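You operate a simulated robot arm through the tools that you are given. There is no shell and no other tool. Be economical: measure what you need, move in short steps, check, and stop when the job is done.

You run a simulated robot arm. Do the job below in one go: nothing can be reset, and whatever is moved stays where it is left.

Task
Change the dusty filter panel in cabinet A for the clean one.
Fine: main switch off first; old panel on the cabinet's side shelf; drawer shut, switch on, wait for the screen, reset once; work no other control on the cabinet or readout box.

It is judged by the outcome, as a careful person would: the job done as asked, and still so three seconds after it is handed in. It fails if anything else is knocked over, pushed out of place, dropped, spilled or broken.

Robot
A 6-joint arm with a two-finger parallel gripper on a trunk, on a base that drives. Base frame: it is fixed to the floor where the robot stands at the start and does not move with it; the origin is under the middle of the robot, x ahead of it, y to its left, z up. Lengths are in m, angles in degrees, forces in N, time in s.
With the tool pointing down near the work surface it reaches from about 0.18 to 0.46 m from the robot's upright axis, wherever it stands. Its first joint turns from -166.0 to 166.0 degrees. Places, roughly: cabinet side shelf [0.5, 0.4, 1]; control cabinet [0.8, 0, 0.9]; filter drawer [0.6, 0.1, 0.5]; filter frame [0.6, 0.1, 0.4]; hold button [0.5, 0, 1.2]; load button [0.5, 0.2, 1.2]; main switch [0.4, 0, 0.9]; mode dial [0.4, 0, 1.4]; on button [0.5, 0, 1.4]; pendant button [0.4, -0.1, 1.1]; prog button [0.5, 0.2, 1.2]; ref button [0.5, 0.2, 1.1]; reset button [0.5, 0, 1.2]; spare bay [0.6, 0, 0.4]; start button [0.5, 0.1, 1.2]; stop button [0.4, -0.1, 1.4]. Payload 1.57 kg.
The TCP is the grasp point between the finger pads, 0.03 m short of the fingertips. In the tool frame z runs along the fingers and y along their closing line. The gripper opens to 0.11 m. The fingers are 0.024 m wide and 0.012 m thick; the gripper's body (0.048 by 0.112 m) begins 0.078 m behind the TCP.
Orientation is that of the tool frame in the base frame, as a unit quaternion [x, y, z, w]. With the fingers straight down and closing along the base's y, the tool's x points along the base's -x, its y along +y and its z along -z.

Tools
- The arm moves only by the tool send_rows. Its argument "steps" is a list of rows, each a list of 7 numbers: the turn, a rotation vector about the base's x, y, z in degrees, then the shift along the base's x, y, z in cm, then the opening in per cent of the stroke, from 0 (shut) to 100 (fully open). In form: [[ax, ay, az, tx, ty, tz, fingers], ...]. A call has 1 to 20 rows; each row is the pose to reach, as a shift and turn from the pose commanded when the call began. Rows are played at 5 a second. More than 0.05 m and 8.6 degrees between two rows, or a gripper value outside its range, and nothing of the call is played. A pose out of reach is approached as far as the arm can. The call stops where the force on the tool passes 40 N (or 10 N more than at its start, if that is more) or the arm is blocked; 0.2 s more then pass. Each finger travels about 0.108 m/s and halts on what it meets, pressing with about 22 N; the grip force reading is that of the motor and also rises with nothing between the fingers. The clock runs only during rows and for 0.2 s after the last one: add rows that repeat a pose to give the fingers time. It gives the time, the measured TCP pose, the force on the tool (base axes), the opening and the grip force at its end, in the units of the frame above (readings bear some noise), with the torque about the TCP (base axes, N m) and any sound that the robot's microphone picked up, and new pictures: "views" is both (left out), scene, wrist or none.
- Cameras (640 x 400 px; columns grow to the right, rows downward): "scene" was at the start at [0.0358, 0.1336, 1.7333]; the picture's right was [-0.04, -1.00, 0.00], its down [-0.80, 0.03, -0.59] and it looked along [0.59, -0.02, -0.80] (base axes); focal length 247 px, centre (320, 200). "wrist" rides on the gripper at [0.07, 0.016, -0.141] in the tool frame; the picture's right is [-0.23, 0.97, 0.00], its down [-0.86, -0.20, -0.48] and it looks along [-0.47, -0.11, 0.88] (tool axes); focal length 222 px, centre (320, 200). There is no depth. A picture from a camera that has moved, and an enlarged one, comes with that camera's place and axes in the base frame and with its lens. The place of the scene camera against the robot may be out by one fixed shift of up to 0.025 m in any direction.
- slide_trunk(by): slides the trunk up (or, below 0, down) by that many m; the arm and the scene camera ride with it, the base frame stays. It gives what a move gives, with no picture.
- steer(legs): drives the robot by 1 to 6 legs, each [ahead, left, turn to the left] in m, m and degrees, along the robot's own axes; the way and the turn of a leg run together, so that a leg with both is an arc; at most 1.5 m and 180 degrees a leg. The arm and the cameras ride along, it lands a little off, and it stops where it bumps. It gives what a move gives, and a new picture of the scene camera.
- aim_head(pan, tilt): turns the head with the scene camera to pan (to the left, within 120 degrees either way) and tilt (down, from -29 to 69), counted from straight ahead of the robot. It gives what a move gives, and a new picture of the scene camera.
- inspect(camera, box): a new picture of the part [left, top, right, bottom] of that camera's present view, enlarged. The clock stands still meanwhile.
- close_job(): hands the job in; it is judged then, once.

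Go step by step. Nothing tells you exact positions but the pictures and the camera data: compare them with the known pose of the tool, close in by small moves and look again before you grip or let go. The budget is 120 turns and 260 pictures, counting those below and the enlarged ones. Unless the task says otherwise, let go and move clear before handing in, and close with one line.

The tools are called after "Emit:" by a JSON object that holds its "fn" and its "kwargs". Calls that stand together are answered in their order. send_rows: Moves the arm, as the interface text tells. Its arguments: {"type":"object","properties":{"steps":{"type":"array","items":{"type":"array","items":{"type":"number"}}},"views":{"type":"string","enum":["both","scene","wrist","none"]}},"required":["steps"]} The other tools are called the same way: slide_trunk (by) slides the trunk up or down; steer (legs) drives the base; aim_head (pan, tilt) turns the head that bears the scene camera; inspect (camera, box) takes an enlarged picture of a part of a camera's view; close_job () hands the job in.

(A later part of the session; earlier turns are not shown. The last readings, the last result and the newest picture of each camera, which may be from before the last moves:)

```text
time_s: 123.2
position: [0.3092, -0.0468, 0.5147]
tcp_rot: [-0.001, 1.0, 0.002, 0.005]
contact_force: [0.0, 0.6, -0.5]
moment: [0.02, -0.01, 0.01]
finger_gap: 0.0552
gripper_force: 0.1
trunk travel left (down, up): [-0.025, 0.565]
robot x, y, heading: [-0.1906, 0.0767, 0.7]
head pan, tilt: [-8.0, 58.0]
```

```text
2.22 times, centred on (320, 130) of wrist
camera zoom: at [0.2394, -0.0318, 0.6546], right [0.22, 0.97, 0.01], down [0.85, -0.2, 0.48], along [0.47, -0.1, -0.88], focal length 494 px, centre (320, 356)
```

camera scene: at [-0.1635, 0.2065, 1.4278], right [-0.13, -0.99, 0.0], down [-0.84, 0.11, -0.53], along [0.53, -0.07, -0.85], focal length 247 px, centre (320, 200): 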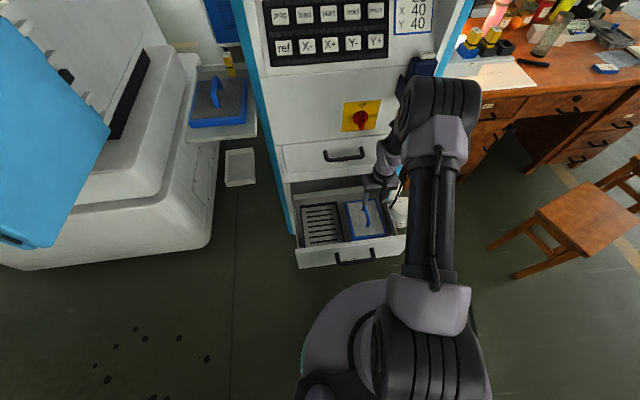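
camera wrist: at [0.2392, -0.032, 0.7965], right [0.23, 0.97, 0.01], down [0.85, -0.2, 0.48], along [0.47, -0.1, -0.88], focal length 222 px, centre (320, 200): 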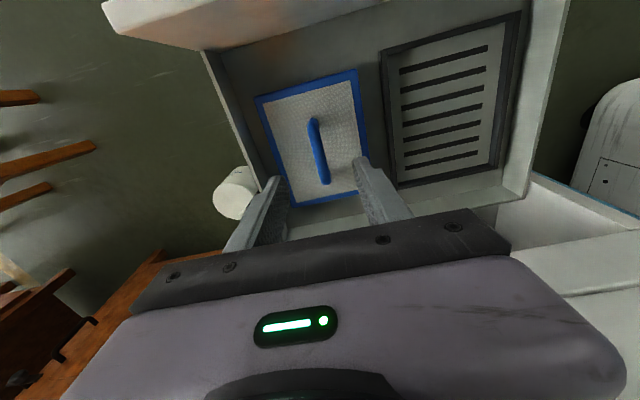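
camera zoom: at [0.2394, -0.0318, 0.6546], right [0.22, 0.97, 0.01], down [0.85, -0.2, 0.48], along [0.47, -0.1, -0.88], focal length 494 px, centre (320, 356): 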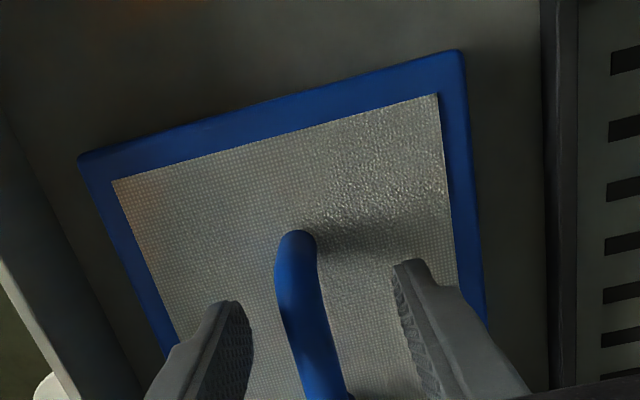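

The handle is ~7 mm more to the right and ~8 mm further; correct and descend.

Emit:
{"fn": "send_rows", "kwargs": {"steps": [[0, 0, 0, 0.8, -0.7, 0, 50], [0, 0, 0, 0.8, -0.7, -1.2, 50], [0, 0, 0, 0.8, -0.7, -2.2, 50]], "views": "none"}}

Emit:
{"fn": "inspect", "kwargs": {"camera": "wrist", "box": [180, 40, 460, 220]}}

Emit:
{"fn": "inspect", "kwargs": {"camera": "scene", "box": [280, 170, 430, 275]}}

```text
time_s: 124.0
position: [0.3168, -0.0537, 0.4898]
tcp_rot: [-0.002, 1.0, 0.003, 0.003]
contact_force: [0.1, 0.1, -0.1]
moment: [-0.01, -0.01, 0.01]
finger_gap: 0.0551
gripper_force: 0.0
trunk travel left (down, up): [-0.025, 0.565]
robot x, y, heading: [-0.1908, 0.0769, 0.8]
head pan, tilt: [-8.0, 58.0]
```

```text
2.22 times, centred on (320, 130) of wrist
camera zoom: at [0.2476, -0.0385, 0.632], right [0.22, 0.97, 0.01], down [0.85, -0.2, 0.48], along [0.47, -0.1, -0.88], focal length 494 px, centre (320, 356)
```

zoom: 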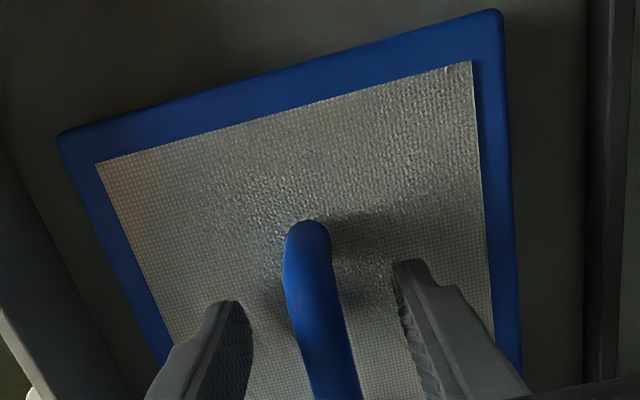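

```text
3.81 times, centred on (355, 222) of scene
camera zoom: at [-0.1635, 0.2065, 1.4278], right [-0.13, -0.99, 0.0], down [-0.84, 0.11, -0.53], along [0.53, -0.07, -0.85], focal length 942 px, centre (187, 114)
```

zoom: 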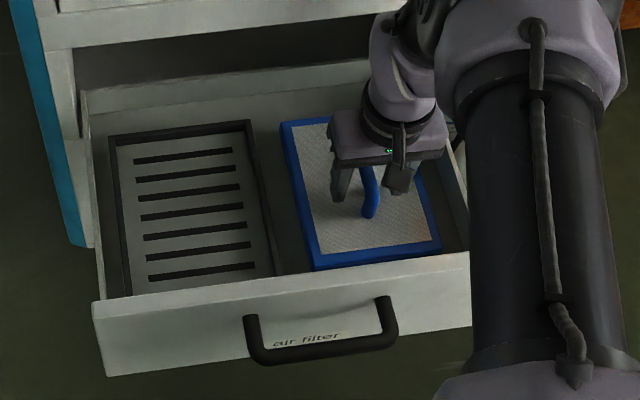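

Nearly identical to the dusty grasp. Tiny correction and close.

Emit:
{"fn": "send_rows", "kwargs": {"steps": [[0, 0, 0, -0.3, -0.25, -0.2, 50], [0, 0, 0, -0.3, -0.25, -0.2, 35], [0, 0, 0, -0.3, -0.25, -0.2, 20], [0, 0, 0, -0.3, -0.25, -0.2, 5], [0, 0, 0, -0.3, -0.25, -0.2, 2]], "views": "none"}}

Emit:
{"fn": "inspect", "kwargs": {"camera": "wrist", "box": [180, 40, 460, 220]}}

```text
time_s: 125.2
position: [0.3151, -0.0563, 0.4901]
tcp_rot: [-0.002, 1.0, 0.003, 0.004]
contact_force: [-0.4, -0.6, 0.7]
moment: [0.0, 0.02, 0.1]
finger_gap: 0.0157
gripper_force: 22.3
trunk travel left (down, up): [-0.025, 0.565]
robot x, y, heading: [-0.1944, 0.077, 1.0]
head pan, tilt: [-8.0, 58.0]
```

```text
2.22 times, centred on (320, 130) of wrist
camera zoom: at [0.2446, -0.0406, 0.6308], right [0.22, 0.97, 0.01], down [0.85, -0.2, 0.48], along [0.47, -0.1, -0.88], focal length 494 px, centre (320, 356)
```

zoom: 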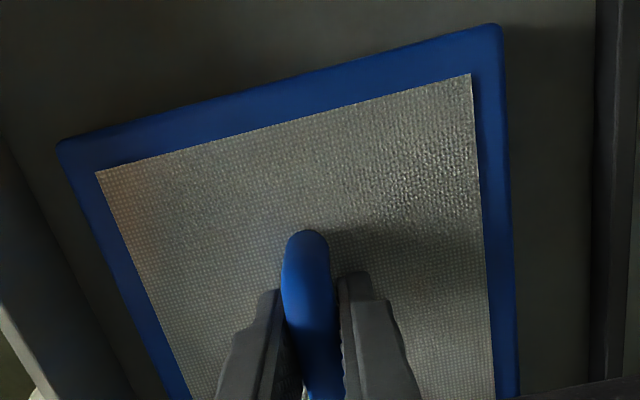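

Grasp matches the dusty one. Lift 9 cm and carry over the empty frame.

Emit:
{"fn": "send_rows", "kwargs": {"steps": [[0, 0, 0, 0, 0, 2, 2], [0, 0, 0, 0, 0, 5, 2], [0, 0, 0, 0, 0, 9, 2], [0, 0, 0, -0.2, 4, 9, 2], [0, 0, 0, -0.4, 8, 9, 2], [0, 0, 0, -0.4, 12, 9, 2], [0, 0, 0, -0.4, 16, 9, 2], [0, 0, 0, -0.4, 19.6, 9, 2], [0, 0, 0, -0.4, 19.6, 9, 2]], "views": "both"}}

Emit:
{"fn": "inspect", "kwargs": {"camera": "scene", "box": [280, 170, 430, 275]}}

Emit:
{"fn": "inspect", "kwargs": {"camera": "wrist", "box": [180, 0, 460, 180]}}

```text
time_s: 127.2
position: [0.3104, 0.1388, 0.5782]
tcp_rot: [-0.001, 1.0, 0.003, 0.004]
contact_force: [0.6, 0.1, -1.7]
moment: [-0.02, 0.04, -0.02]
finger_gap: 0.0161
gripper_force: 21.9
trunk travel left (down, up): [-0.025, 0.565]
robot x, y, heading: [-0.1941, 0.0789, 0.6]
head pan, tilt: [-8.0, 58.0]
camera scene: at [-0.1633, 0.2067, 1.4278], right [-0.13, -0.99, 0.0], down [-0.84, 0.11, -0.53], along [0.53, -0.07, -0.85], focal length 247 px, centre (320, 200)
camera wrist: at [0.24, 0.1545, 0.7192], right [0.22, 0.97, 0.01], down [0.85, -0.2, 0.48], along [0.47, -0.1, -0.88], focal length 222 px, centre (320, 200)
```

scene: 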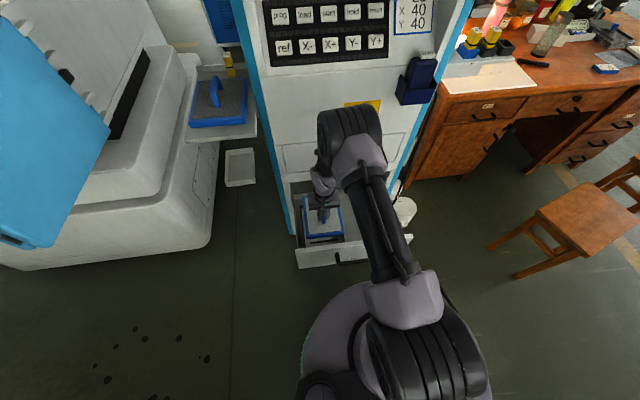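
wrist: 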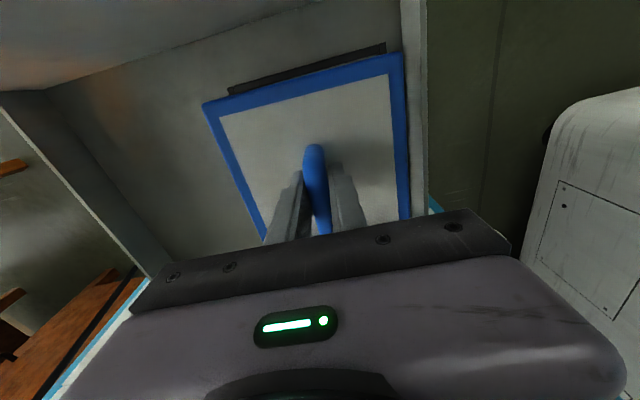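

```text
3.81 times, centred on (355, 222) of scene
camera zoom: at [-0.1633, 0.2067, 1.4278], right [-0.13, -0.99, 0.0], down [-0.84, 0.11, -0.53], along [0.53, -0.07, -0.85], focal length 942 px, centre (187, 114)
```

zoom: 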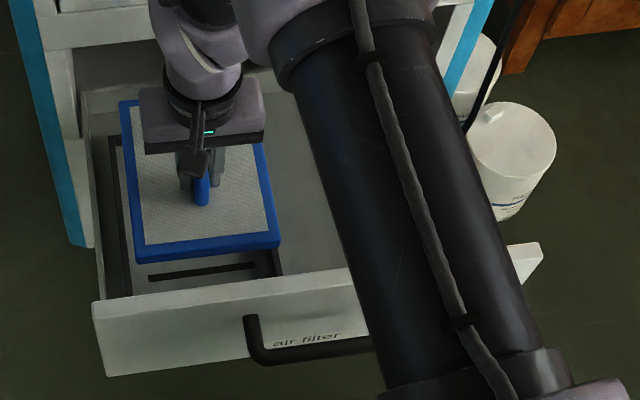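

```text
2.22 times, centred on (320, 90) of wrist
camera zoom: at [0.24, 0.1545, 0.7192], right [0.22, 0.97, 0.01], down [0.85, -0.2, 0.48], along [0.47, -0.1, -0.88], focal length 494 px, centre (320, 444)
```

zoom: 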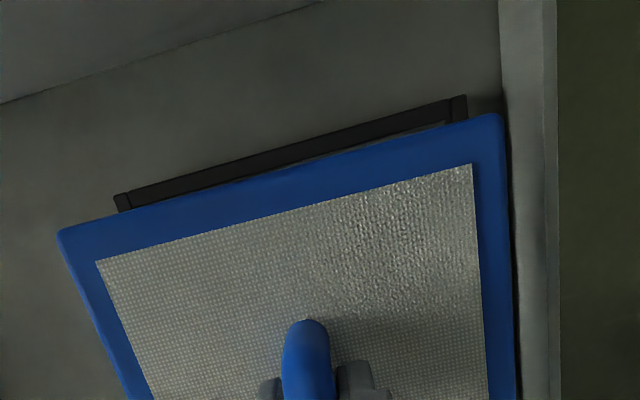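

Lower to about 2.5 cm above the seat and compare edges.

Emit:
{"fn": "send_rows", "kwargs": {"steps": [[0, 0, 0, 0, 0, -2, 2], [0, 0, 0, 0, 0, -4, 2], [0, 0, 0, 0, 0, -6.2, 2], [0, 0, 0, 0, 0, -6.2, 2]], "views": "none"}}

Emit:
{"fn": "inspect", "kwargs": {"camera": "wrist", "box": [180, 0, 460, 180]}}

Emit:
{"fn": "inspect", "kwargs": {"camera": "scene", "box": [290, 180, 370, 270]}}

```text
time_s: 128.2
position: [0.3104, 0.1385, 0.5175]
tcp_rot: [-0.002, 1.0, 0.002, 0.004]
contact_force: [-0.2, 0.2, -2.3]
moment: [0.02, 0.05, 0.0]
finger_gap: 0.0157
gripper_force: 22.2
trunk travel left (down, up): [-0.025, 0.565]
robot x, y, heading: [-0.1903, 0.0798, 0.7]
head pan, tilt: [-8.0, 58.0]
```

```text
2.22 times, centred on (320, 90) of wrist
camera zoom: at [0.2407, 0.1553, 0.6582], right [0.22, 0.97, 0.01], down [0.85, -0.2, 0.48], along [0.47, -0.1, -0.88], focal length 494 px, centre (320, 444)
```

zoom: 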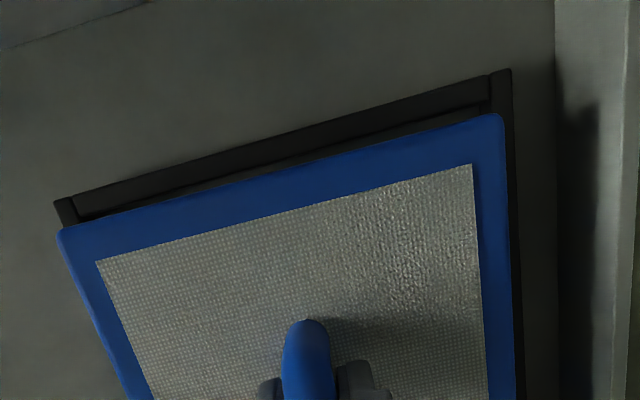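

```text
4.44 times, centred on (330, 225) of scene
camera zoom: at [-0.1632, 0.2066, 1.4278], right [-0.13, -0.99, 0.0], down [-0.84, 0.11, -0.53], along [0.53, -0.07, -0.85], focal length 1100 px, centre (276, 89)
```

zoom: 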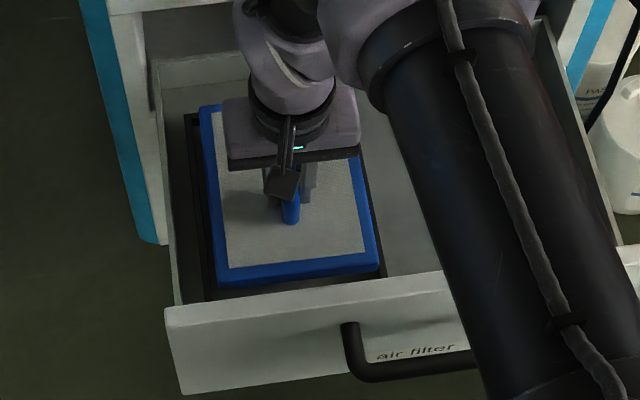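

Aligned with the frame. Lower in small steps onto the seat.

Emit:
{"fn": "send_rows", "kwargs": {"steps": [[0, 0, 0, 0, 0.1, -0.8, 2], [0, 0, 0, 0, 0.1, -1.6, 2], [0, 0, 0, 0, 0.1, -2.3, 2], [0, 0, 0, 0, 0.1, -2.8, 2]], "views": "none"}}

Emit:
{"fn": "inspect", "kwargs": {"camera": "wrist", "box": [180, 0, 460, 180]}}

Emit:
{"fn": "inspect", "kwargs": {"camera": "scene", "box": [290, 180, 370, 270]}}

```text
time_s: 129.2
position: [0.311, 0.1428, 0.4899]
tcp_rot: [-0.001, 1.0, 0.002, 0.004]
contact_force: [0.0, -0.5, -1.7]
moment: [-0.01, 0.06, 0.01]
finger_gap: 0.0159
gripper_force: 21.8
trunk travel left (down, up): [-0.025, 0.565]
robot x, y, heading: [-0.1891, 0.0801, 0.6]
head pan, tilt: [-8.0, 58.0]
```

```text
2.22 times, centred on (320, 90) of wrist
camera zoom: at [0.2405, 0.1568, 0.6312], right [0.22, 0.97, 0.01], down [0.85, -0.2, 0.48], along [0.47, -0.1, -0.88], focal length 494 px, centre (320, 444)
```

zoom: 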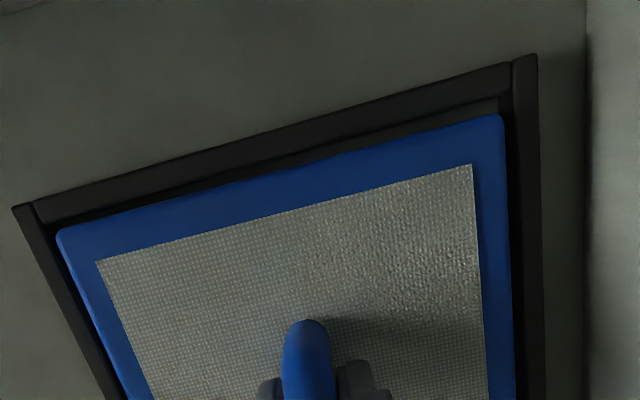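

```text
4.44 times, centred on (330, 225) of scene
camera zoom: at [-0.1633, 0.2066, 1.4278], right [-0.13, -0.99, 0.0], down [-0.84, 0.11, -0.53], along [0.53, -0.07, -0.85], focal length 1100 px, centre (276, 89)
```

zoom: 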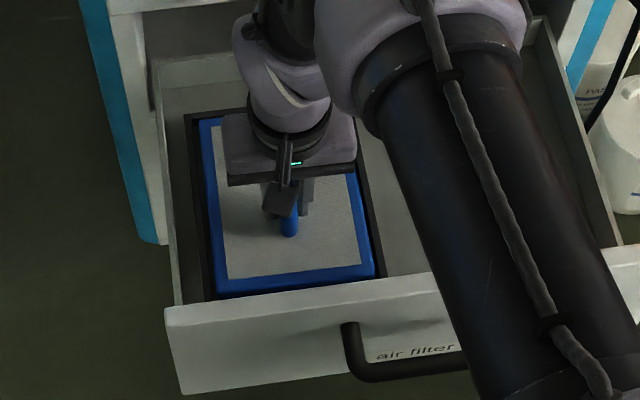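

It's inside the frame with even gaps. Lower until it seats.

Emit:
{"fn": "send_rows", "kwargs": {"steps": [[0, 0, 0, 0, 0, -0.3, 2], [0, 0, 0, 0, 0, -0.5, 2]], "views": "none"}}

```text
time_s: 129.8
position: [0.3104, 0.1423, 0.4869]
tcp_rot: [-0.002, 1.0, 0.003, 0.005]
contact_force: [1.0, 3.9, 17.6]
moment: [0.0, 0.12, -0.02]
finger_gap: 0.0158
gripper_force: 21.6
trunk travel left (down, up): [-0.025, 0.565]
robot x, y, heading: [-0.1919, 0.077, 0.8]
head pan, tilt: [-8.0, 58.0]
```

Seated at the same height as the old one. Release and rise.

Emit:
{"fn": "send_rows", "kwargs": {"steps": [[0, 0, 0, 0, 0, 0.1, 2], [0, 0, 0, 0, 0, 0.1, 25], [0, 0, 0, 0, 0, 0.1, 45], [0, 0, 0, 0, 0, 0.1, 45], [0, 0, 0, 0, 0, 3, 45], [0, 0, 0, 0, 0, 7, 45], [0, 0, 0, -2, 0, 11, 45], [0, 0, 0, -5, 0, 15, 45], [0, 0, 0, -8, 0, 19, 45], [0, 0, 0, -8, 0, 23, 45], [0, 0, 0, -8, 0, 27, 45]], "views": "none"}}

Emit:
{"fn": "inspect", "kwargs": {"camera": "scene", "box": [280, 170, 430, 275]}}

Emit:
{"fn": "inspect", "kwargs": {"camera": "wrist", "box": [100, 0, 460, 220]}}

```text
time_s: 132.2
position: [0.2318, 0.1408, 0.7556]
tcp_rot: [-0.001, 1.0, 0.003, 0.004]
contact_force: [1.0, -0.5, -0.8]
moment: [0.03, 0.01, 0.01]
finger_gap: 0.0493
gripper_force: 0.1
trunk travel left (down, up): [-0.025, 0.565]
robot x, y, heading: [-0.1918, 0.081, 0.7]
head pan, tilt: [-8.0, 58.0]
```

```text
3.81 times, centred on (355, 222) of scene
camera zoom: at [-0.1636, 0.2065, 1.4278], right [-0.13, -0.99, 0.0], down [-0.84, 0.11, -0.53], along [0.53, -0.07, -0.85], focal length 942 px, centre (187, 114)
```

zoom: 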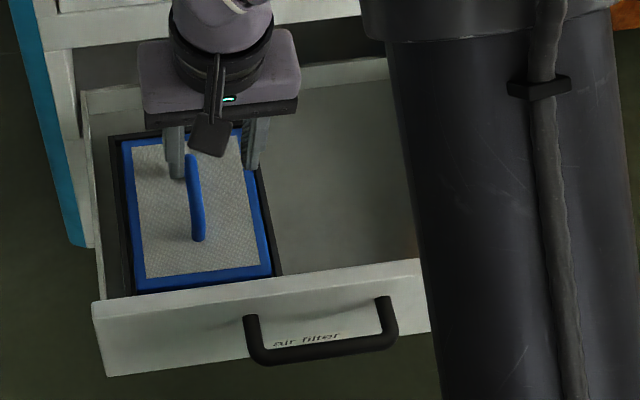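

```text
1.78 times, centred on (280, 110) of wrist
camera zoom: at [0.1606, 0.1556, 0.8961], right [0.22, 0.97, 0.01], down [0.85, -0.2, 0.48], along [0.47, -0.1, -0.88], focal length 395 px, centre (391, 360)
```

zoom: 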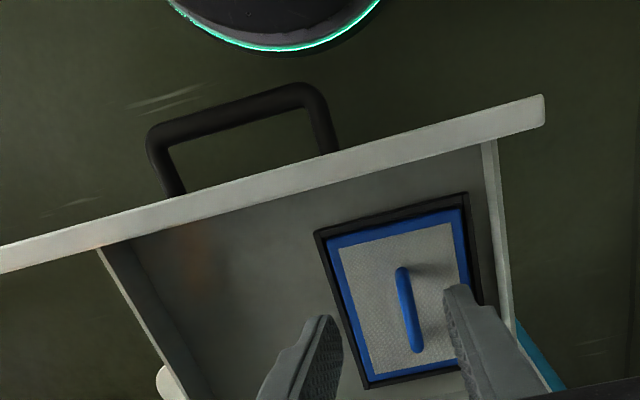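

Clean panel is seated properly. Next: back off and return to the tilted handle grasp to push the drawer shut.

Emit:
{"fn": "steer", "kwargs": {"legs": [[-0.24, 0.08, 0]]}}

Emit:
{"fn": "send_rows", "kwargs": {"steps": [[0, 0, -8.5, 0.5, -1.6, 1, 36], [0, 0, -17, 1, -3.2, 2, 36], [0, 0, -25.5, 1.5, -4.8, 3, 36], [0, 0, -34, 2, -6.4, 3, 36], [0, 0, -42.5, 2.5, -8, 3, 36], [0, 0, -51, 3, -9.6, 3, 36], [0, 0, -59.5, 3.5, -11.2, 3, 36], [0, 0, -68, 4, -12.8, 3, 36], [0, 0, -76.5, 4.5, -14.4, 3, 36], [0, 0, -85, 5, -16, 3, 36], [0, 0, -90, 6, -17.5, 3, 36]], "views": "none"}}

Emit:
{"fn": "send_rows", "kwargs": {"steps": [[0, -8.4, 0, 0, 0, -1, 36], [0, -16.8, 0, 0, 0, -2, 36], [0, -25.2, 0, 0, 0, -3, 36], [0, -33.6, 0, 0, 0, -4, 36], [0, -42, 0, 0, 0, -5, 36], [0, -50, 0, 0, 0, -5, 36]], "views": "both"}}

```text
time_s: 134.0
position: [-0.0062, 0.2177, 0.7556]
tcp_rot: [-0.005, 1.0, 0.003, 0.004]
contact_force: [-0.9, 0.0, -0.4]
moment: [-0.01, -0.02, 0.01]
finger_gap: 0.0495
gripper_force: 0.0
trunk travel left (down, up): [-0.025, 0.565]
robot x, y, heading: [-0.4287, 0.1547, 1.3]
head pan, tilt: [-8.0, 58.0]
camera scene: at [-0.4006, 0.2815, 1.4278], right [-0.12, -0.99, 0.0], down [-0.84, 0.1, -0.53], along [0.53, -0.06, -0.85], focal length 247 px, centre (320, 200)
```

scene: 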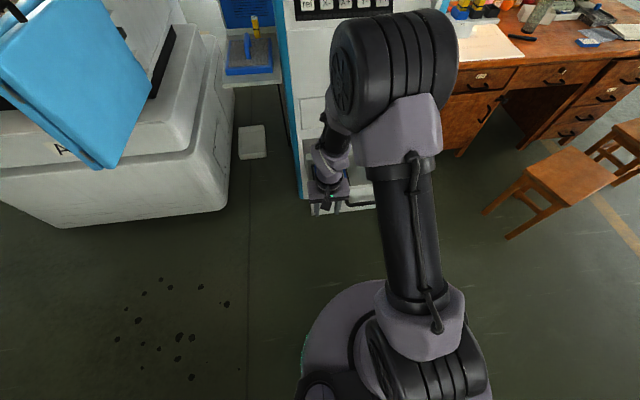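

```text
time_s: 136.4
position: [0.0544, 0.042, 0.7837]
tcp_rot: [0.705, 0.709, -0.001, 0.005]
contact_force: [0.4, -0.1, 0.3]
moment: [-0.01, -0.01, 0.01]
finger_gap: 0.0397
gripper_force: 0.1
trunk travel left (down, up): [-0.025, 0.565]
robot x, y, heading: [-0.4284, 0.1529, 1.3]
head pan, tilt: [-8.0, 58.0]
```

```text
time_s: 137.8
position: [0.0552, 0.0414, 0.735]
tcp_rot: [0.638, 0.641, 0.297, 0.305]
contact_force: [-0.1, -0.2, -0.4]
moment: [-0.01, 0.01, 0.03]
finger_gap: 0.0395
gripper_force: 0.0
out of reach, approached as far as the arm can: row 3, 4
trunk travel left (down, up): [-0.025, 0.565]
robot x, y, heading: [-0.4282, 0.1554, 1.2]
head pan, tilt: [-8.0, 58.0]
camera scene: at [-0.4003, 0.2813, 1.4278], right [-0.12, -0.99, 0.0], down [-0.84, 0.1, -0.53], along [0.53, -0.06, -0.85], focal length 247 px, centre (320, 200)
camera wrist: at [-0.0426, 0.1129, 0.8367], right [0.62, -0.22, 0.75], down [-0.5, -0.85, 0.16], along [0.61, -0.48, -0.64], focal length 222 px, centre (320, 200)
```

scene: 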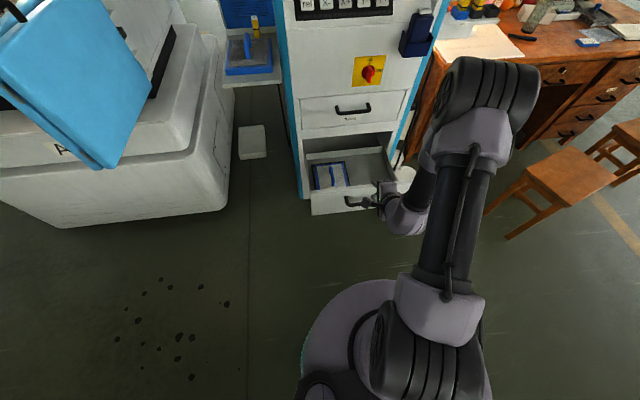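
wrist: 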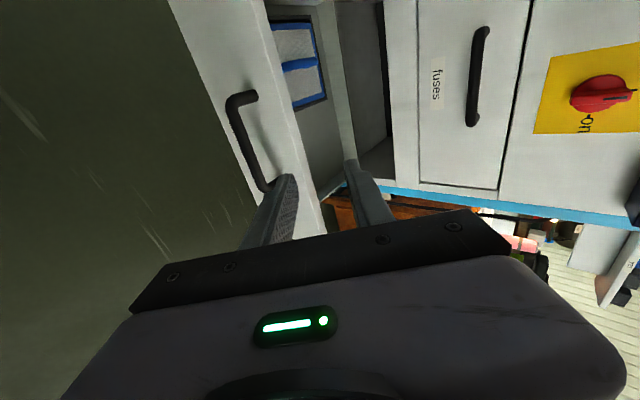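

Correct the small heading error, then lower in front of the handle.

Emit:
{"fn": "steer", "kwargs": {"legs": [[0, 0, -1.0]]}}

Emit:
{"fn": "send_rows", "kwargs": {"steps": [[0, 0, 0, -0.6, 0, -4, 36], [0, 0, 0, -0.6, 0, -8, 36], [0, 0, 0, -0.6, 0, -12, 36]], "views": "wrist"}}

```text
time_s: 138.5
position: [0.0536, 0.0335, 0.7349]
tcp_rot: [0.645, 0.636, 0.294, 0.306]
contact_force: [-0.7, 0.4, -0.1]
moment: [-0.01, 0.04, -0.02]
finger_gap: 0.0395
gripper_force: 0.2
trunk travel left (down, up): [-0.025, 0.565]
robot x, y, heading: [-0.4244, 0.1511, 0.1]
head pan, tilt: [-8.0, 58.0]
camera scene: at [-0.3981, 0.2806, 1.4278], right [-0.14, -0.99, 0.0], down [-0.84, 0.12, -0.53], along [0.52, -0.07, -0.85], focal length 247 px, centre (320, 200)
```

scene: 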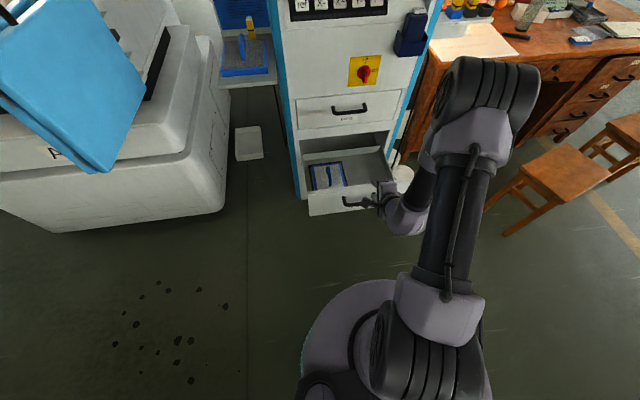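

```text
time_s: 139.3
position: [0.0495, 0.0352, 0.6143]
tcp_rot: [0.644, 0.636, 0.294, 0.307]
contact_force: [0.3, 0.3, 0.3]
moment: [0.01, 0.01, 0.0]
finger_gap: 0.0399
gripper_force: 0.0
trunk travel left (down, up): [-0.025, 0.565]
robot x, y, heading: [-0.428, 0.1547, 0.3]
head pan, tilt: [-8.0, 58.0]
camera wrist: at [-0.0475, 0.1082, 0.716], right [0.62, -0.23, 0.75], down [-0.51, -0.84, 0.16], along [0.6, -0.48, -0.64], focal length 222 px, centre (320, 200)
```

wrist: 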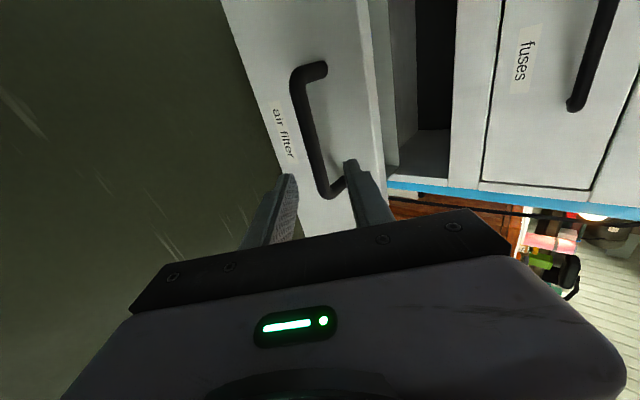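

Handle lies between the fingers' lines. Advance along the finger direction to the former grip pose and close.

Emit:
{"fn": "send_rows", "kwargs": {"steps": [[0, 0, 0, 2, 0.6, -2, 40], [0, 0, 0, 4, 0.6, -3.9, 40], [0, 0, 0, 5.5, 0.6, -5.1, 40], [0, 0, 0, 6.4, 0.6, -5.9, 40], [0, 0, 0, 6.4, 0.6, -5.9, 25], [0, 0, 0, 6.4, 0.6, -5.9, 10], [0, 0, 0, 6.4, 0.6, -5.9, 3], [0, 0, 0, 6.4, 0.6, -5.9, 3]], "views": "wrist"}}

```text
time_s: 141.1
position: [0.1126, 0.0404, 0.5541]
tcp_rot: [0.644, 0.637, 0.294, 0.307]
contact_force: [-2.5, -1.4, -11.5]
moment: [-0.73, 0.03, 0.39]
finger_gap: 0.0158
gripper_force: 31.6
trunk travel left (down, up): [-0.025, 0.565]
robot x, y, heading: [-0.4283, 0.1555, 0.2]
head pan, tilt: [-8.0, 58.0]
camera wrist: at [0.0168, 0.1126, 0.6568], right [0.62, -0.23, 0.75], down [-0.51, -0.84, 0.16], along [0.6, -0.48, -0.64], focal length 222 px, centre (320, 200)
```

wrist: 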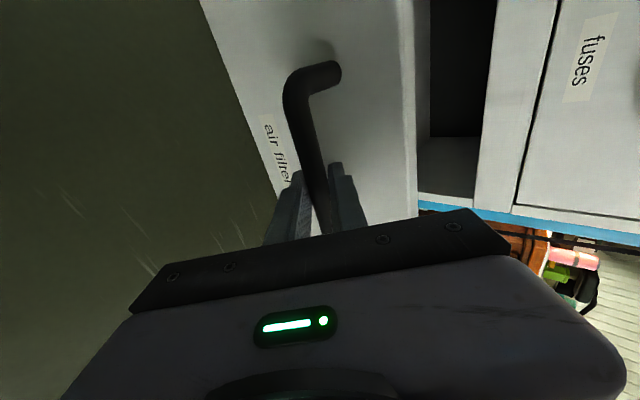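

Gripped. Pushing in: drive 0.2 m forward, then finish with the arm under force monitoring.

Emit:
{"fn": "steer", "kwargs": {"legs": [[0.1, 0, 0]]}}

Emit:
{"fn": "steer", "kwargs": {"legs": [[0.1, 0, 0]]}}

Emit:
{"fn": "send_rows", "kwargs": {"steps": [[0, 0, 0, 2, 0, 0, 3], [0, 0, 0, 4, 0, 0, 3], [0, 0, 0, 6, 0, 0, 3], [0, 0, 0, 8, 0, 0, 3]], "views": "scene"}}

```text
time_s: 142.2
position: [0.2129, 0.0408, 0.5543]
tcp_rot: [0.644, 0.636, 0.293, 0.307]
contact_force: [-0.8, 22.8, -11.7]
moment: [-0.44, 0.06, 0.63]
finger_gap: 0.0165
gripper_force: 32.0
trunk travel left (down, up): [-0.025, 0.565]
robot x, y, heading: [-0.329, 0.1566, -0.2]
head pan, tilt: [-8.0, 58.0]
camera scene: at [-0.2963, 0.282, 1.4276], right [-0.14, -0.99, 0.0], down [-0.84, 0.12, -0.53], along [0.52, -0.08, -0.85], focal length 247 px, centre (320, 200)
```

scene: 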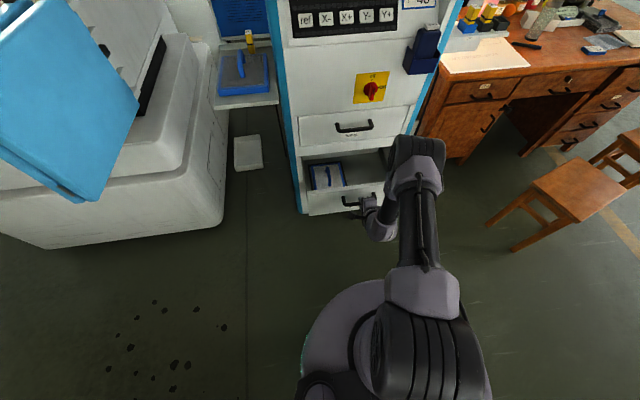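

```text
time_s: 143.4
position: [0.3139, 0.0415, 0.5543]
tcp_rot: [0.643, 0.637, 0.294, 0.306]
contact_force: [-0.1, 24.5, -2.8]
moment: [-0.47, -0.04, 0.71]
finger_gap: 0.0165
gripper_force: 31.2
trunk travel left (down, up): [-0.025, 0.565]
robot x, y, heading: [-0.2278, 0.1516, 0.0]
head pan, tilt: [-8.0, 58.0]
camera scene: at [-0.1961, 0.2823, 1.4276], right [-0.14, -0.99, 0.0], down [-0.84, 0.12, -0.53], along [0.52, -0.08, -0.85], focal length 247 px, centre (320, 200)
```

scene: 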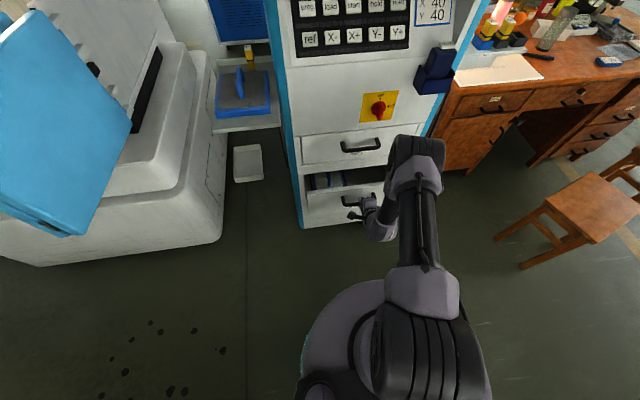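

```text
time_s: 144.4
position: [0.3954, 0.0414, 0.555]
tcp_rot: [0.643, 0.638, 0.294, 0.306]
contact_force: [1.8, 19.2, 6.4]
moment: [-0.21, -0.1, 1.0]
finger_gap: 0.0159
gripper_force: 32.1
trunk travel left (down, up): [-0.025, 0.565]
robot x, y, heading: [-0.2269, 0.1508, -0.1]
head pan, tilt: [-8.0, 58.0]
camera scene: at [-0.1969, 0.2822, 1.4277], right [-0.14, -0.99, 0.0], down [-0.84, 0.12, -0.53], along [0.53, -0.07, -0.85], focal length 247 px, centre (320, 200)
```

scene: 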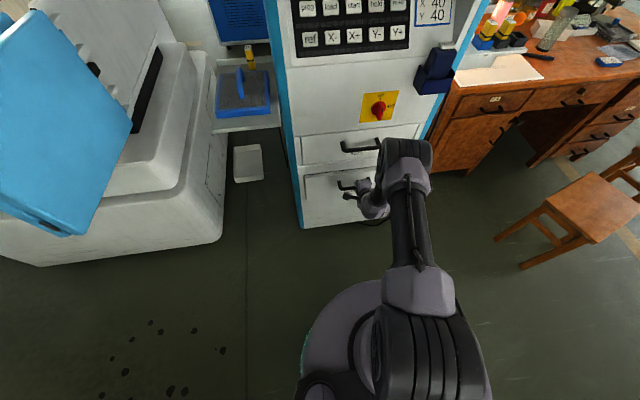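

Nearly shut (about 2 cm left). Finish in small steps until it stops.

Emit:
{"fn": "send_rows", "kwargs": {"steps": [[0, 0, 0, 0.7, 0.2, 0, 3], [0, 0, 0, 1.3, 0.3, 0, 3], [0, 0, 0, 1.8, 0.3, 0, 3], [0, 0, 0, 2.2, 0.3, 0, 3], [0, 0, 0, 2.6, 0.3, 0, 3]], "views": "none"}}

Emit:
{"fn": "inspect", "kwargs": {"camera": "scene", "box": [280, 120, 440, 240]}}

Emit:
{"fn": "inspect", "kwargs": {"camera": "wrist", "box": [0, 0, 640, 400]}}

```text
time_s: 145.6
position: [0.4154, 0.0416, 0.5521]
tcp_rot: [0.645, 0.637, 0.293, 0.304]
contact_force: [-33.6, -7.5, -4.8]
moment: [-0.56, 0.15, 0.6]
finger_gap: 0.0163
gripper_force: 32.0
trunk travel left (down, up): [-0.025, 0.565]
robot x, y, heading: [-0.2303, 0.1529, -0.2]
head pan, tilt: [-8.0, 58.0]
```

```text
3.33 times, centred on (360, 180) of scene
camera zoom: at [-0.1983, 0.28, 1.4277], right [-0.14, -0.99, 0.0], down [-0.84, 0.12, -0.53], along [0.53, -0.07, -0.85], focal length 825 px, centre (187, 267)
```

zoom: 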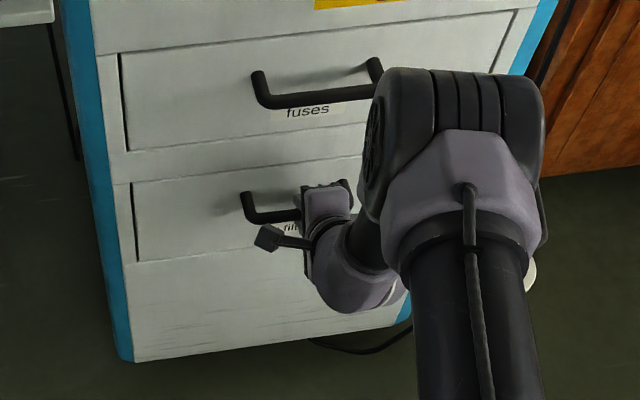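

```text
1.00 times, centred on (320, 200) of wrist (not enlarged: the box is as wide or as high as the picture)
camera zoom: at [0.3204, 0.1152, 0.6547], right [0.62, -0.23, 0.75], down [-0.51, -0.84, 0.16], along [0.59, -0.48, -0.64], focal length 222 px, centre (320, 200)
```

zoom: 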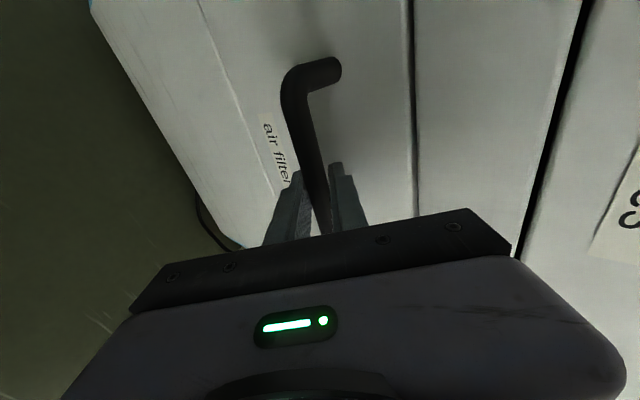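

Drawer is shut against its stop (same x as at first). Release and withdraw.

Emit:
{"fn": "send_rows", "kwargs": {"steps": [[0, 0, 0, 0, 0, 0, 15], [0, 0, 0, 0, 0, 0, 36], [0, 0, 0, -0.3, 0, 0.2, 36], [0, 0, 0, -2, 0, 1.6, 36], [0, 0, 0, -5, 0, 4, 36], [0, 0, 0, -8, 0, 7, 36], [0, 0, 0, -12, 0, 9, 36], [0, 0, 0, -16, 0, 10, 36]], "views": "none"}}

Emit:
{"fn": "inspect", "kwargs": {"camera": "scene", "box": [280, 120, 440, 240]}}

Emit:
{"fn": "inspect", "kwargs": {"camera": "wrist", "box": [0, 0, 640, 400]}}

```text
time_s: 147.4
position: [0.2605, 0.043, 0.6554]
tcp_rot: [0.644, 0.636, 0.295, 0.306]
contact_force: [0.0, -0.2, 0.7]
moment: [0.01, 0.01, 0.04]
finger_gap: 0.0396
gripper_force: 0.0
trunk travel left (down, up): [-0.025, 0.565]
robot x, y, heading: [-0.2247, 0.1557, 0.1]
head pan, tilt: [-8.0, 58.0]
```

```text
3.33 times, centred on (360, 180) of scene
camera zoom: at [-0.1963, 0.2807, 1.4278], right [-0.14, -0.99, 0.0], down [-0.84, 0.12, -0.53], along [0.52, -0.07, -0.85], focal length 825 px, centre (187, 267)
```

zoom: 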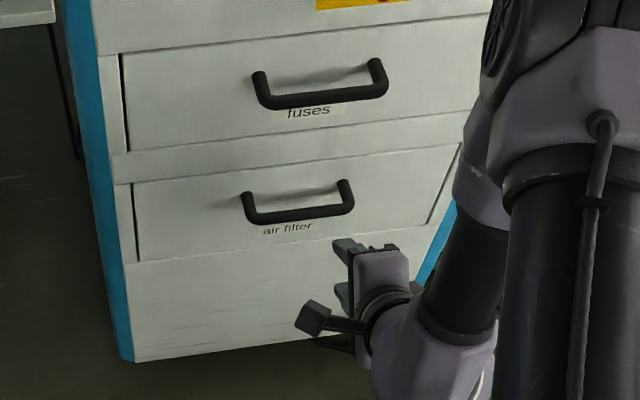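

```text
1.00 times, centred on (320, 200) of wrist (not enlarged: the box is as wide or as high as the picture)
camera zoom: at [0.1639, 0.1158, 0.7572], right [0.62, -0.23, 0.75], down [-0.51, -0.85, 0.16], along [0.6, -0.48, -0.64], focal length 222 px, centre (320, 200)
```

zoom: 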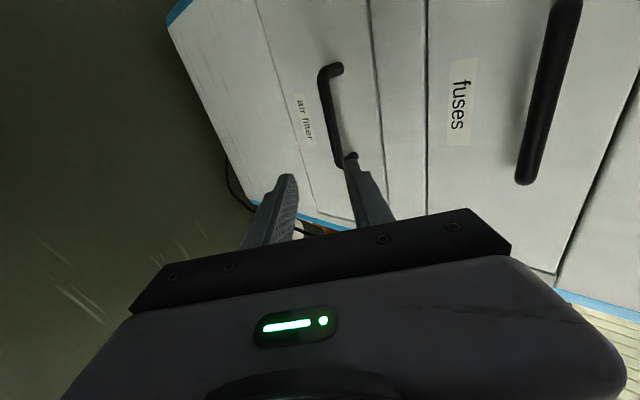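

Drawer is flush. Now reverse the earlier route to the switch posture: tool-down and up, yaw −90, then pitch forward.

Emit:
{"fn": "send_rows", "kwargs": {"steps": [[0, 7.2, 0, -1, 0, 4.3, 36], [0, 14.4, 0, -2, 0, 8.6, 36], [0, 21.6, 0, -3, 0, 12.9, 36], [0, 28.8, 0, -4, 0, 17.2, 36], [0, 36, 0, -5, 0, 21.5, 36], [0, 43.2, 0, -6, 0, 25.8, 36], [0, 50, 0, -6.5, 0, 30, 36]], "views": "none"}}

Emit:
{"fn": "send_rows", "kwargs": {"steps": [[0, 0, -8.5, 0, 0, 0, 36], [0, 0, -17, 0, 0, 0, 36], [0, 0, -25.5, 0, 0, 0, 36], [0, 0, -34, 0, 0, 0, 36], [0, 0, -42.5, 0, 0, 0, 36], [0, 0, -51, 0, 0, 0, 36], [0, 0, -59.5, 0, 0, 0, 36], [0, 0, -68, 0, 0, 0, 36], [0, 0, -76.5, 0, 0, 0, 36], [0, 0, -85, 0, 0, 0, 36], [0, 0, -90, 0, 0, 0, 36]], "views": "none"}}

Emit:
{"fn": "steer", "kwargs": {"legs": [[-0.05, 0.123, 0.5]]}}

```text
time_s: 149.0
position: [0.1947, 0.0423, 0.9547]
tcp_rot: [0.709, 0.705, -0.006, 0.009]
contact_force: [-1.0, 0.2, -0.2]
moment: [0.03, 0.03, -0.02]
finger_gap: 0.0396
gripper_force: 0.1
out of reach, approached as far as the arm can: row 4, 5
trunk travel left (down, up): [-0.025, 0.565]
robot x, y, heading: [-0.2273, 0.1523, -0.2]
head pan, tilt: [-8.0, 58.0]
```

```text
time_s: 151.4
position: [0.1956, 0.0431, 0.9556]
tcp_rot: [1.0, -0.002, -0.009, 0.001]
contact_force: [0.3, 0.5, 0.3]
moment: [-0.02, -0.04, -0.02]
finger_gap: 0.0396
gripper_force: 0.1
trunk travel left (down, up): [-0.025, 0.565]
robot x, y, heading: [-0.2266, 0.1523, -0.1]
head pan, tilt: [-8.0, 58.0]
```

```text
time_s: 152.7
position: [0.1457, 0.1719, 0.9562]
tcp_rot: [1.0, 0.003, -0.01, 0.002]
contact_force: [-0.2, -0.3, 0.4]
moment: [0.01, 0.0, 0.02]
finger_gap: 0.0396
gripper_force: 0.1
trunk travel left (down, up): [-0.025, 0.565]
robot x, y, heading: [-0.2779, 0.2777, 0.4]
head pan, tilt: [-8.0, 58.0]
camera scene: at [-0.2476, 0.4058, 1.4278], right [-0.13, -0.99, 0.0], down [-0.84, 0.11, -0.53], along [0.53, -0.07, -0.85], focal length 247 px, centre (320, 200)
```

scene: 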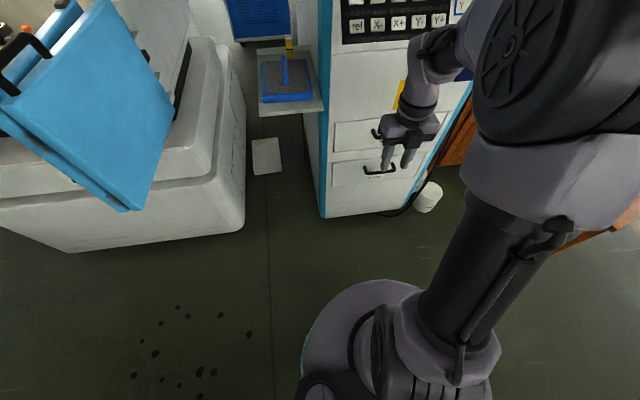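

Now pitch forward to horizontal, mirroring the earlier motion.

Emit:
{"fn": "send_rows", "kwargs": {"steps": [[0, -8.2, 0, 0, -2, 0, 30], [0, -16.4, 0, 0, -3, 0, 30], [0, -24.6, 0, 0, -5, 0, 30], [0, -32.8, 0, 0, -6, 0, 30], [0, -41, 0, 0, -8, 0, 30], [0, -49.2, 0, 1, -9, 0, 30], [0, -57.4, 0, 2, -10, -1, 30], [0, -65.6, 0, 4, -12, -2, 30], [0, -73.8, 0, 6, -13, -3, 30], [0, -82, 0, 8, -15, -4, 30], [0, -90, 0, 10, -17, -5, 30]], "views": "both"}}

Emit:
{"fn": "inspect", "kwargs": {"camera": "wrist", "box": [180, 40, 460, 220]}}

```text
time_s: 155.1
position: [0.2472, -0.0005, 0.9033]
tcp_rot: [0.713, 0.001, 0.701, 0.003]
contact_force: [-0.4, -0.2, -0.1]
moment: [0.0, -0.02, -0.01]
finger_gap: 0.0329
gripper_force: 0.1
trunk travel left (down, up): [-0.025, 0.565]
robot x, y, heading: [-0.2759, 0.2808, 0.3]
head pan, tilt: [-8.0, 58.0]
camera scene: at [-0.2474, 0.4053, 1.4278], right [-0.13, -0.99, 0.0], down [-0.84, 0.11, -0.53], along [0.53, -0.07, -0.85], focal length 247 px, centre (320, 200)
camera wrist: at [0.1075, -0.0156, 0.9767], right [-0.01, -0.98, -0.22], down [-0.49, 0.2, -0.85], along [0.87, 0.1, -0.48], focal length 222 px, centre (320, 200)
```

scene: 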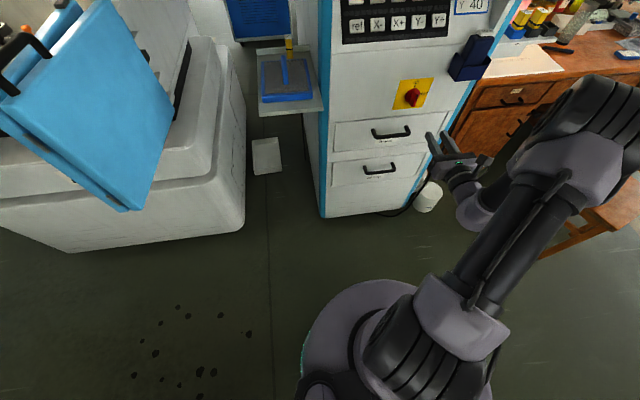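
wrist: 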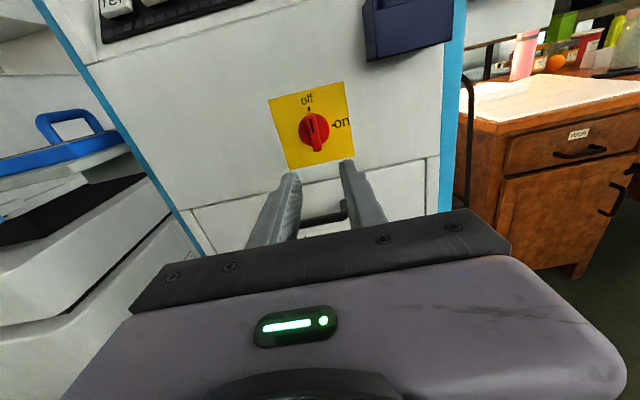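

```text
2.22 times, centred on (320, 130) of wrist
camera zoom: at [0.1075, -0.0156, 0.9767], right [-0.01, -0.98, -0.22], down [-0.49, 0.2, -0.85], along [0.87, 0.1, -0.48], focal length 494 px, centre (320, 356)
```

zoom: 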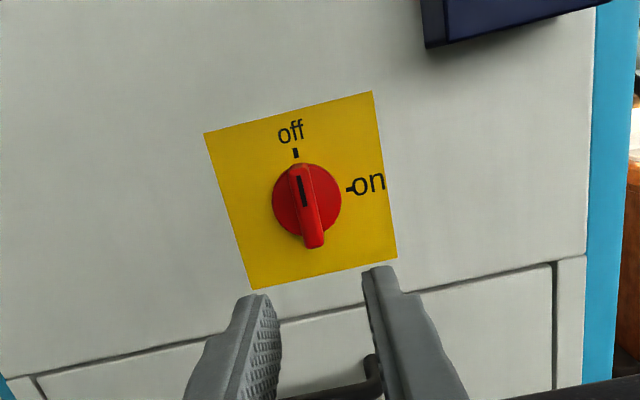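

Aim for the earlier-known knob axis (y≈0.008, z≈0.906). Approach to x≈0.39 first.

Emit:
{"fn": "send_rows", "kwargs": {"steps": [[0, -1, 0, 3, 0.8, 0.3, 32], [0, -1, 0, 6.5, 0.8, 0.3, 32], [0, -1, 0, 10, 0.8, 0.3, 32], [0, -1, 0, 13, 0.8, 0.3, 32], [0, -1, 0, 13, 0.8, 0.3, 32]], "views": "none"}}

Emit:
{"fn": "inspect", "kwargs": {"camera": "wrist", "box": [180, 40, 460, 220]}}

Emit:
{"fn": "inspect", "kwargs": {"camera": "scene", "box": [380, 60, 480, 130]}}

```text
time_s: 156.3
position: [0.3781, 0.0067, 0.9059]
tcp_rot: [0.708, 0.001, 0.706, 0.002]
contact_force: [-0.4, 0.2, 0.2]
moment: [-0.01, -0.01, 0.01]
finger_gap: 0.0352
gripper_force: 0.0
trunk travel left (down, up): [-0.025, 0.565]
robot x, y, heading: [-0.2779, 0.2781, 0.7]
head pan, tilt: [-8.0, 58.0]
```

```text
2.22 times, centred on (320, 130) of wrist
camera zoom: at [0.2379, -0.0079, 0.9762], right [0.0, -0.98, -0.22], down [-0.48, 0.2, -0.85], along [0.88, 0.1, -0.47], focal length 494 px, centre (320, 356)
```

zoom: 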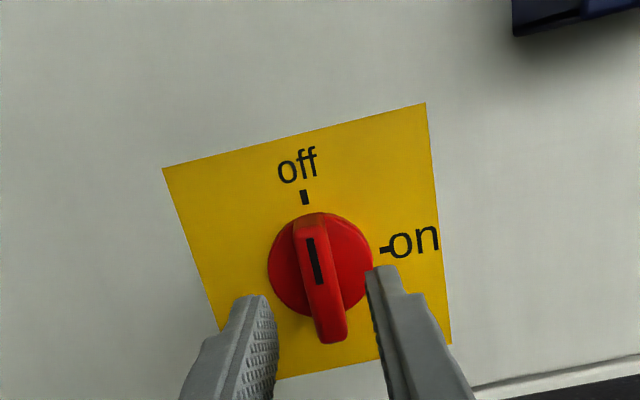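

```text
5.71 times, centred on (430, 95) of scene
camera zoom: at [-0.2473, 0.4055, 1.4278], right [-0.13, -0.99, 0.0], down [-0.84, 0.11, -0.53], along [0.53, -0.07, -0.85], focal length 1414 px, centre (-309, 800)
```

zoom: 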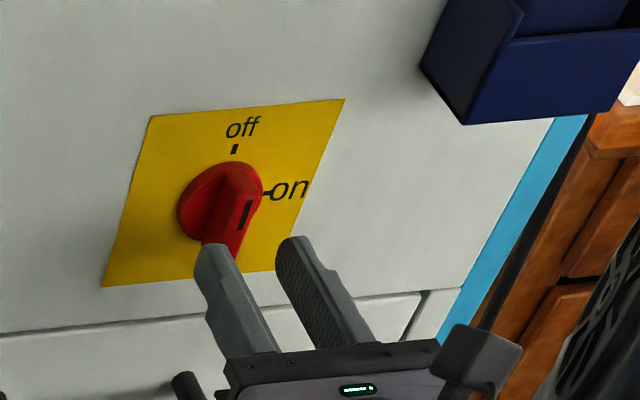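

Bar is centred. Advance the remaining 3.8 cm and look before closing.

Emit:
{"fn": "send_rows", "kwargs": {"steps": [[0, 0, 0, 1.5, 0.1, 0, 32], [0, 0, 0, 3, 0.1, 0, 32], [0, 0, 0, 3.8, 0.1, 0, 32], [0, 0, 0, 3.8, 0.1, 0, 32]], "views": "none"}}

Emit:
{"fn": "inspect", "kwargs": {"camera": "wrist", "box": [180, 40, 460, 220]}}

```text
time_s: 157.3
position: [0.4157, 0.0092, 0.9079]
tcp_rot: [0.708, 0.001, 0.706, 0.003]
contact_force: [0.8, -0.5, 0.0]
moment: [-0.02, -0.01, 0.0]
finger_gap: 0.0354
gripper_force: 0.1
trunk travel left (down, up): [-0.025, 0.565]
robot x, y, heading: [-0.2772, 0.2788, 0.7]
head pan, tilt: [-8.0, 58.0]
```

```text
2.22 times, centred on (320, 130) of wrist
camera zoom: at [0.2741, -0.0054, 0.9779], right [0.0, -0.98, -0.22], down [-0.48, 0.2, -0.86], along [0.88, 0.1, -0.47], focal length 494 px, centre (320, 356)
```

zoom: 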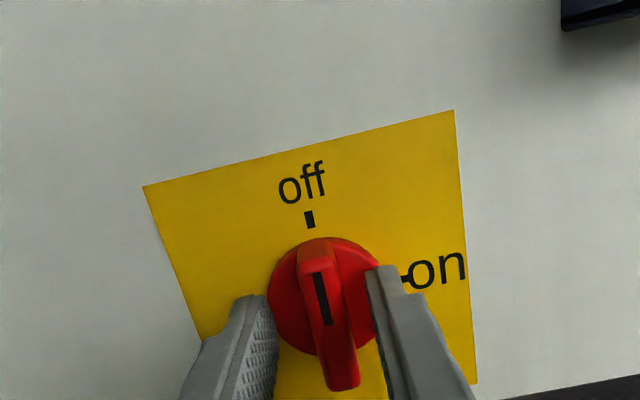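

Close on the bar and turn +90° (clockwise) to on.

Emit:
{"fn": "send_rows", "kwargs": {"steps": [[0, 0, 0, 0, 0, 0, 20], [0, 0, 0, 0, 0, 0, 8], [0, 0, 0, 0, 0, 0, 5], [0, 0, 0, 0, 0, 0, 5]], "views": "none"}}

Emit:
{"fn": "send_rows", "kwargs": {"steps": [[8.2, 0, 0, 0, 0, 0, 5], [16.4, 0, 0, 0, -0.1, 0, 5], [24.6, 0, 0, 0, -0.1, 0, 5], [32.8, 0, 0, 0, -0.2, -0.1, 5], [41, 0, 0, 0, -0.2, -0.1, 5], [49.2, 0, 0, 0, -0.2, -0.1, 5], [57.4, 0, 0, 0, -0.3, -0.2, 5], [65.6, 0, 0, 0, -0.3, -0.2, 5], [73.8, 0, 0, 0, -0.3, -0.2, 5], [82, 0, 0, 0, -0.3, -0.3, 5], [90, 0, 0, 0, -0.3, -0.3, 5], [90, 0, 0, 0, -0.3, -0.3, 5]], "views": "both"}}

```text
time_s: 158.3
position: [0.4147, 0.0083, 0.9077]
tcp_rot: [0.708, -0.001, 0.707, 0.004]
contact_force: [1.8, -13.5, 1.1]
moment: [0.15, -0.09, -0.09]
finger_gap: 0.0163
gripper_force: 6.2
trunk travel left (down, up): [-0.025, 0.565]
robot x, y, heading: [-0.2738, 0.2808, 0.5]
head pan, tilt: [-8.0, 58.0]
```

```text
time_s: 160.9
position: [0.4152, 0.0077, 0.9049]
tcp_rot: [0.502, -0.499, 0.499, -0.499]
contact_force: [-0.6, 0.6, -5.8]
moment: [0.02, -0.4, 0.55]
finger_gap: 0.0133
gripper_force: 30.2
trunk travel left (down, up): [-0.025, 0.565]
robot x, y, heading: [-0.2773, 0.2779, 0.5]
head pan, tilt: [-8.0, 58.0]
camera scene: at [-0.2471, 0.4054, 1.4278], right [-0.13, -0.99, 0.0], down [-0.84, 0.11, -0.53], along [0.53, -0.07, -0.85], focal length 247 px, centre (320, 200)
camera wrist: at [0.2744, -0.0625, 0.8897], right [0.0, 0.22, -0.97], down [-0.48, 0.85, 0.2], along [0.88, 0.47, 0.1], focal length 222 px, centre (320, 200)
```

scene: 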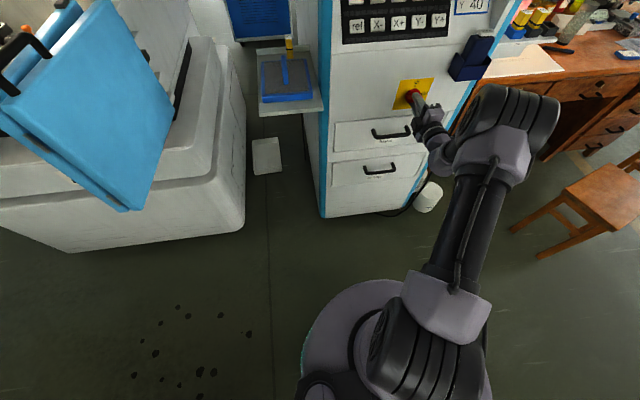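
wrist: 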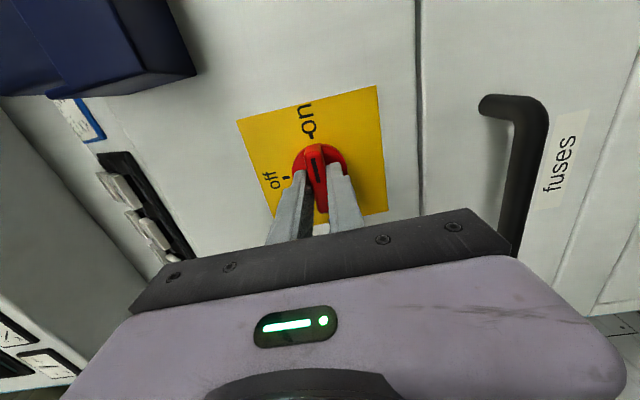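

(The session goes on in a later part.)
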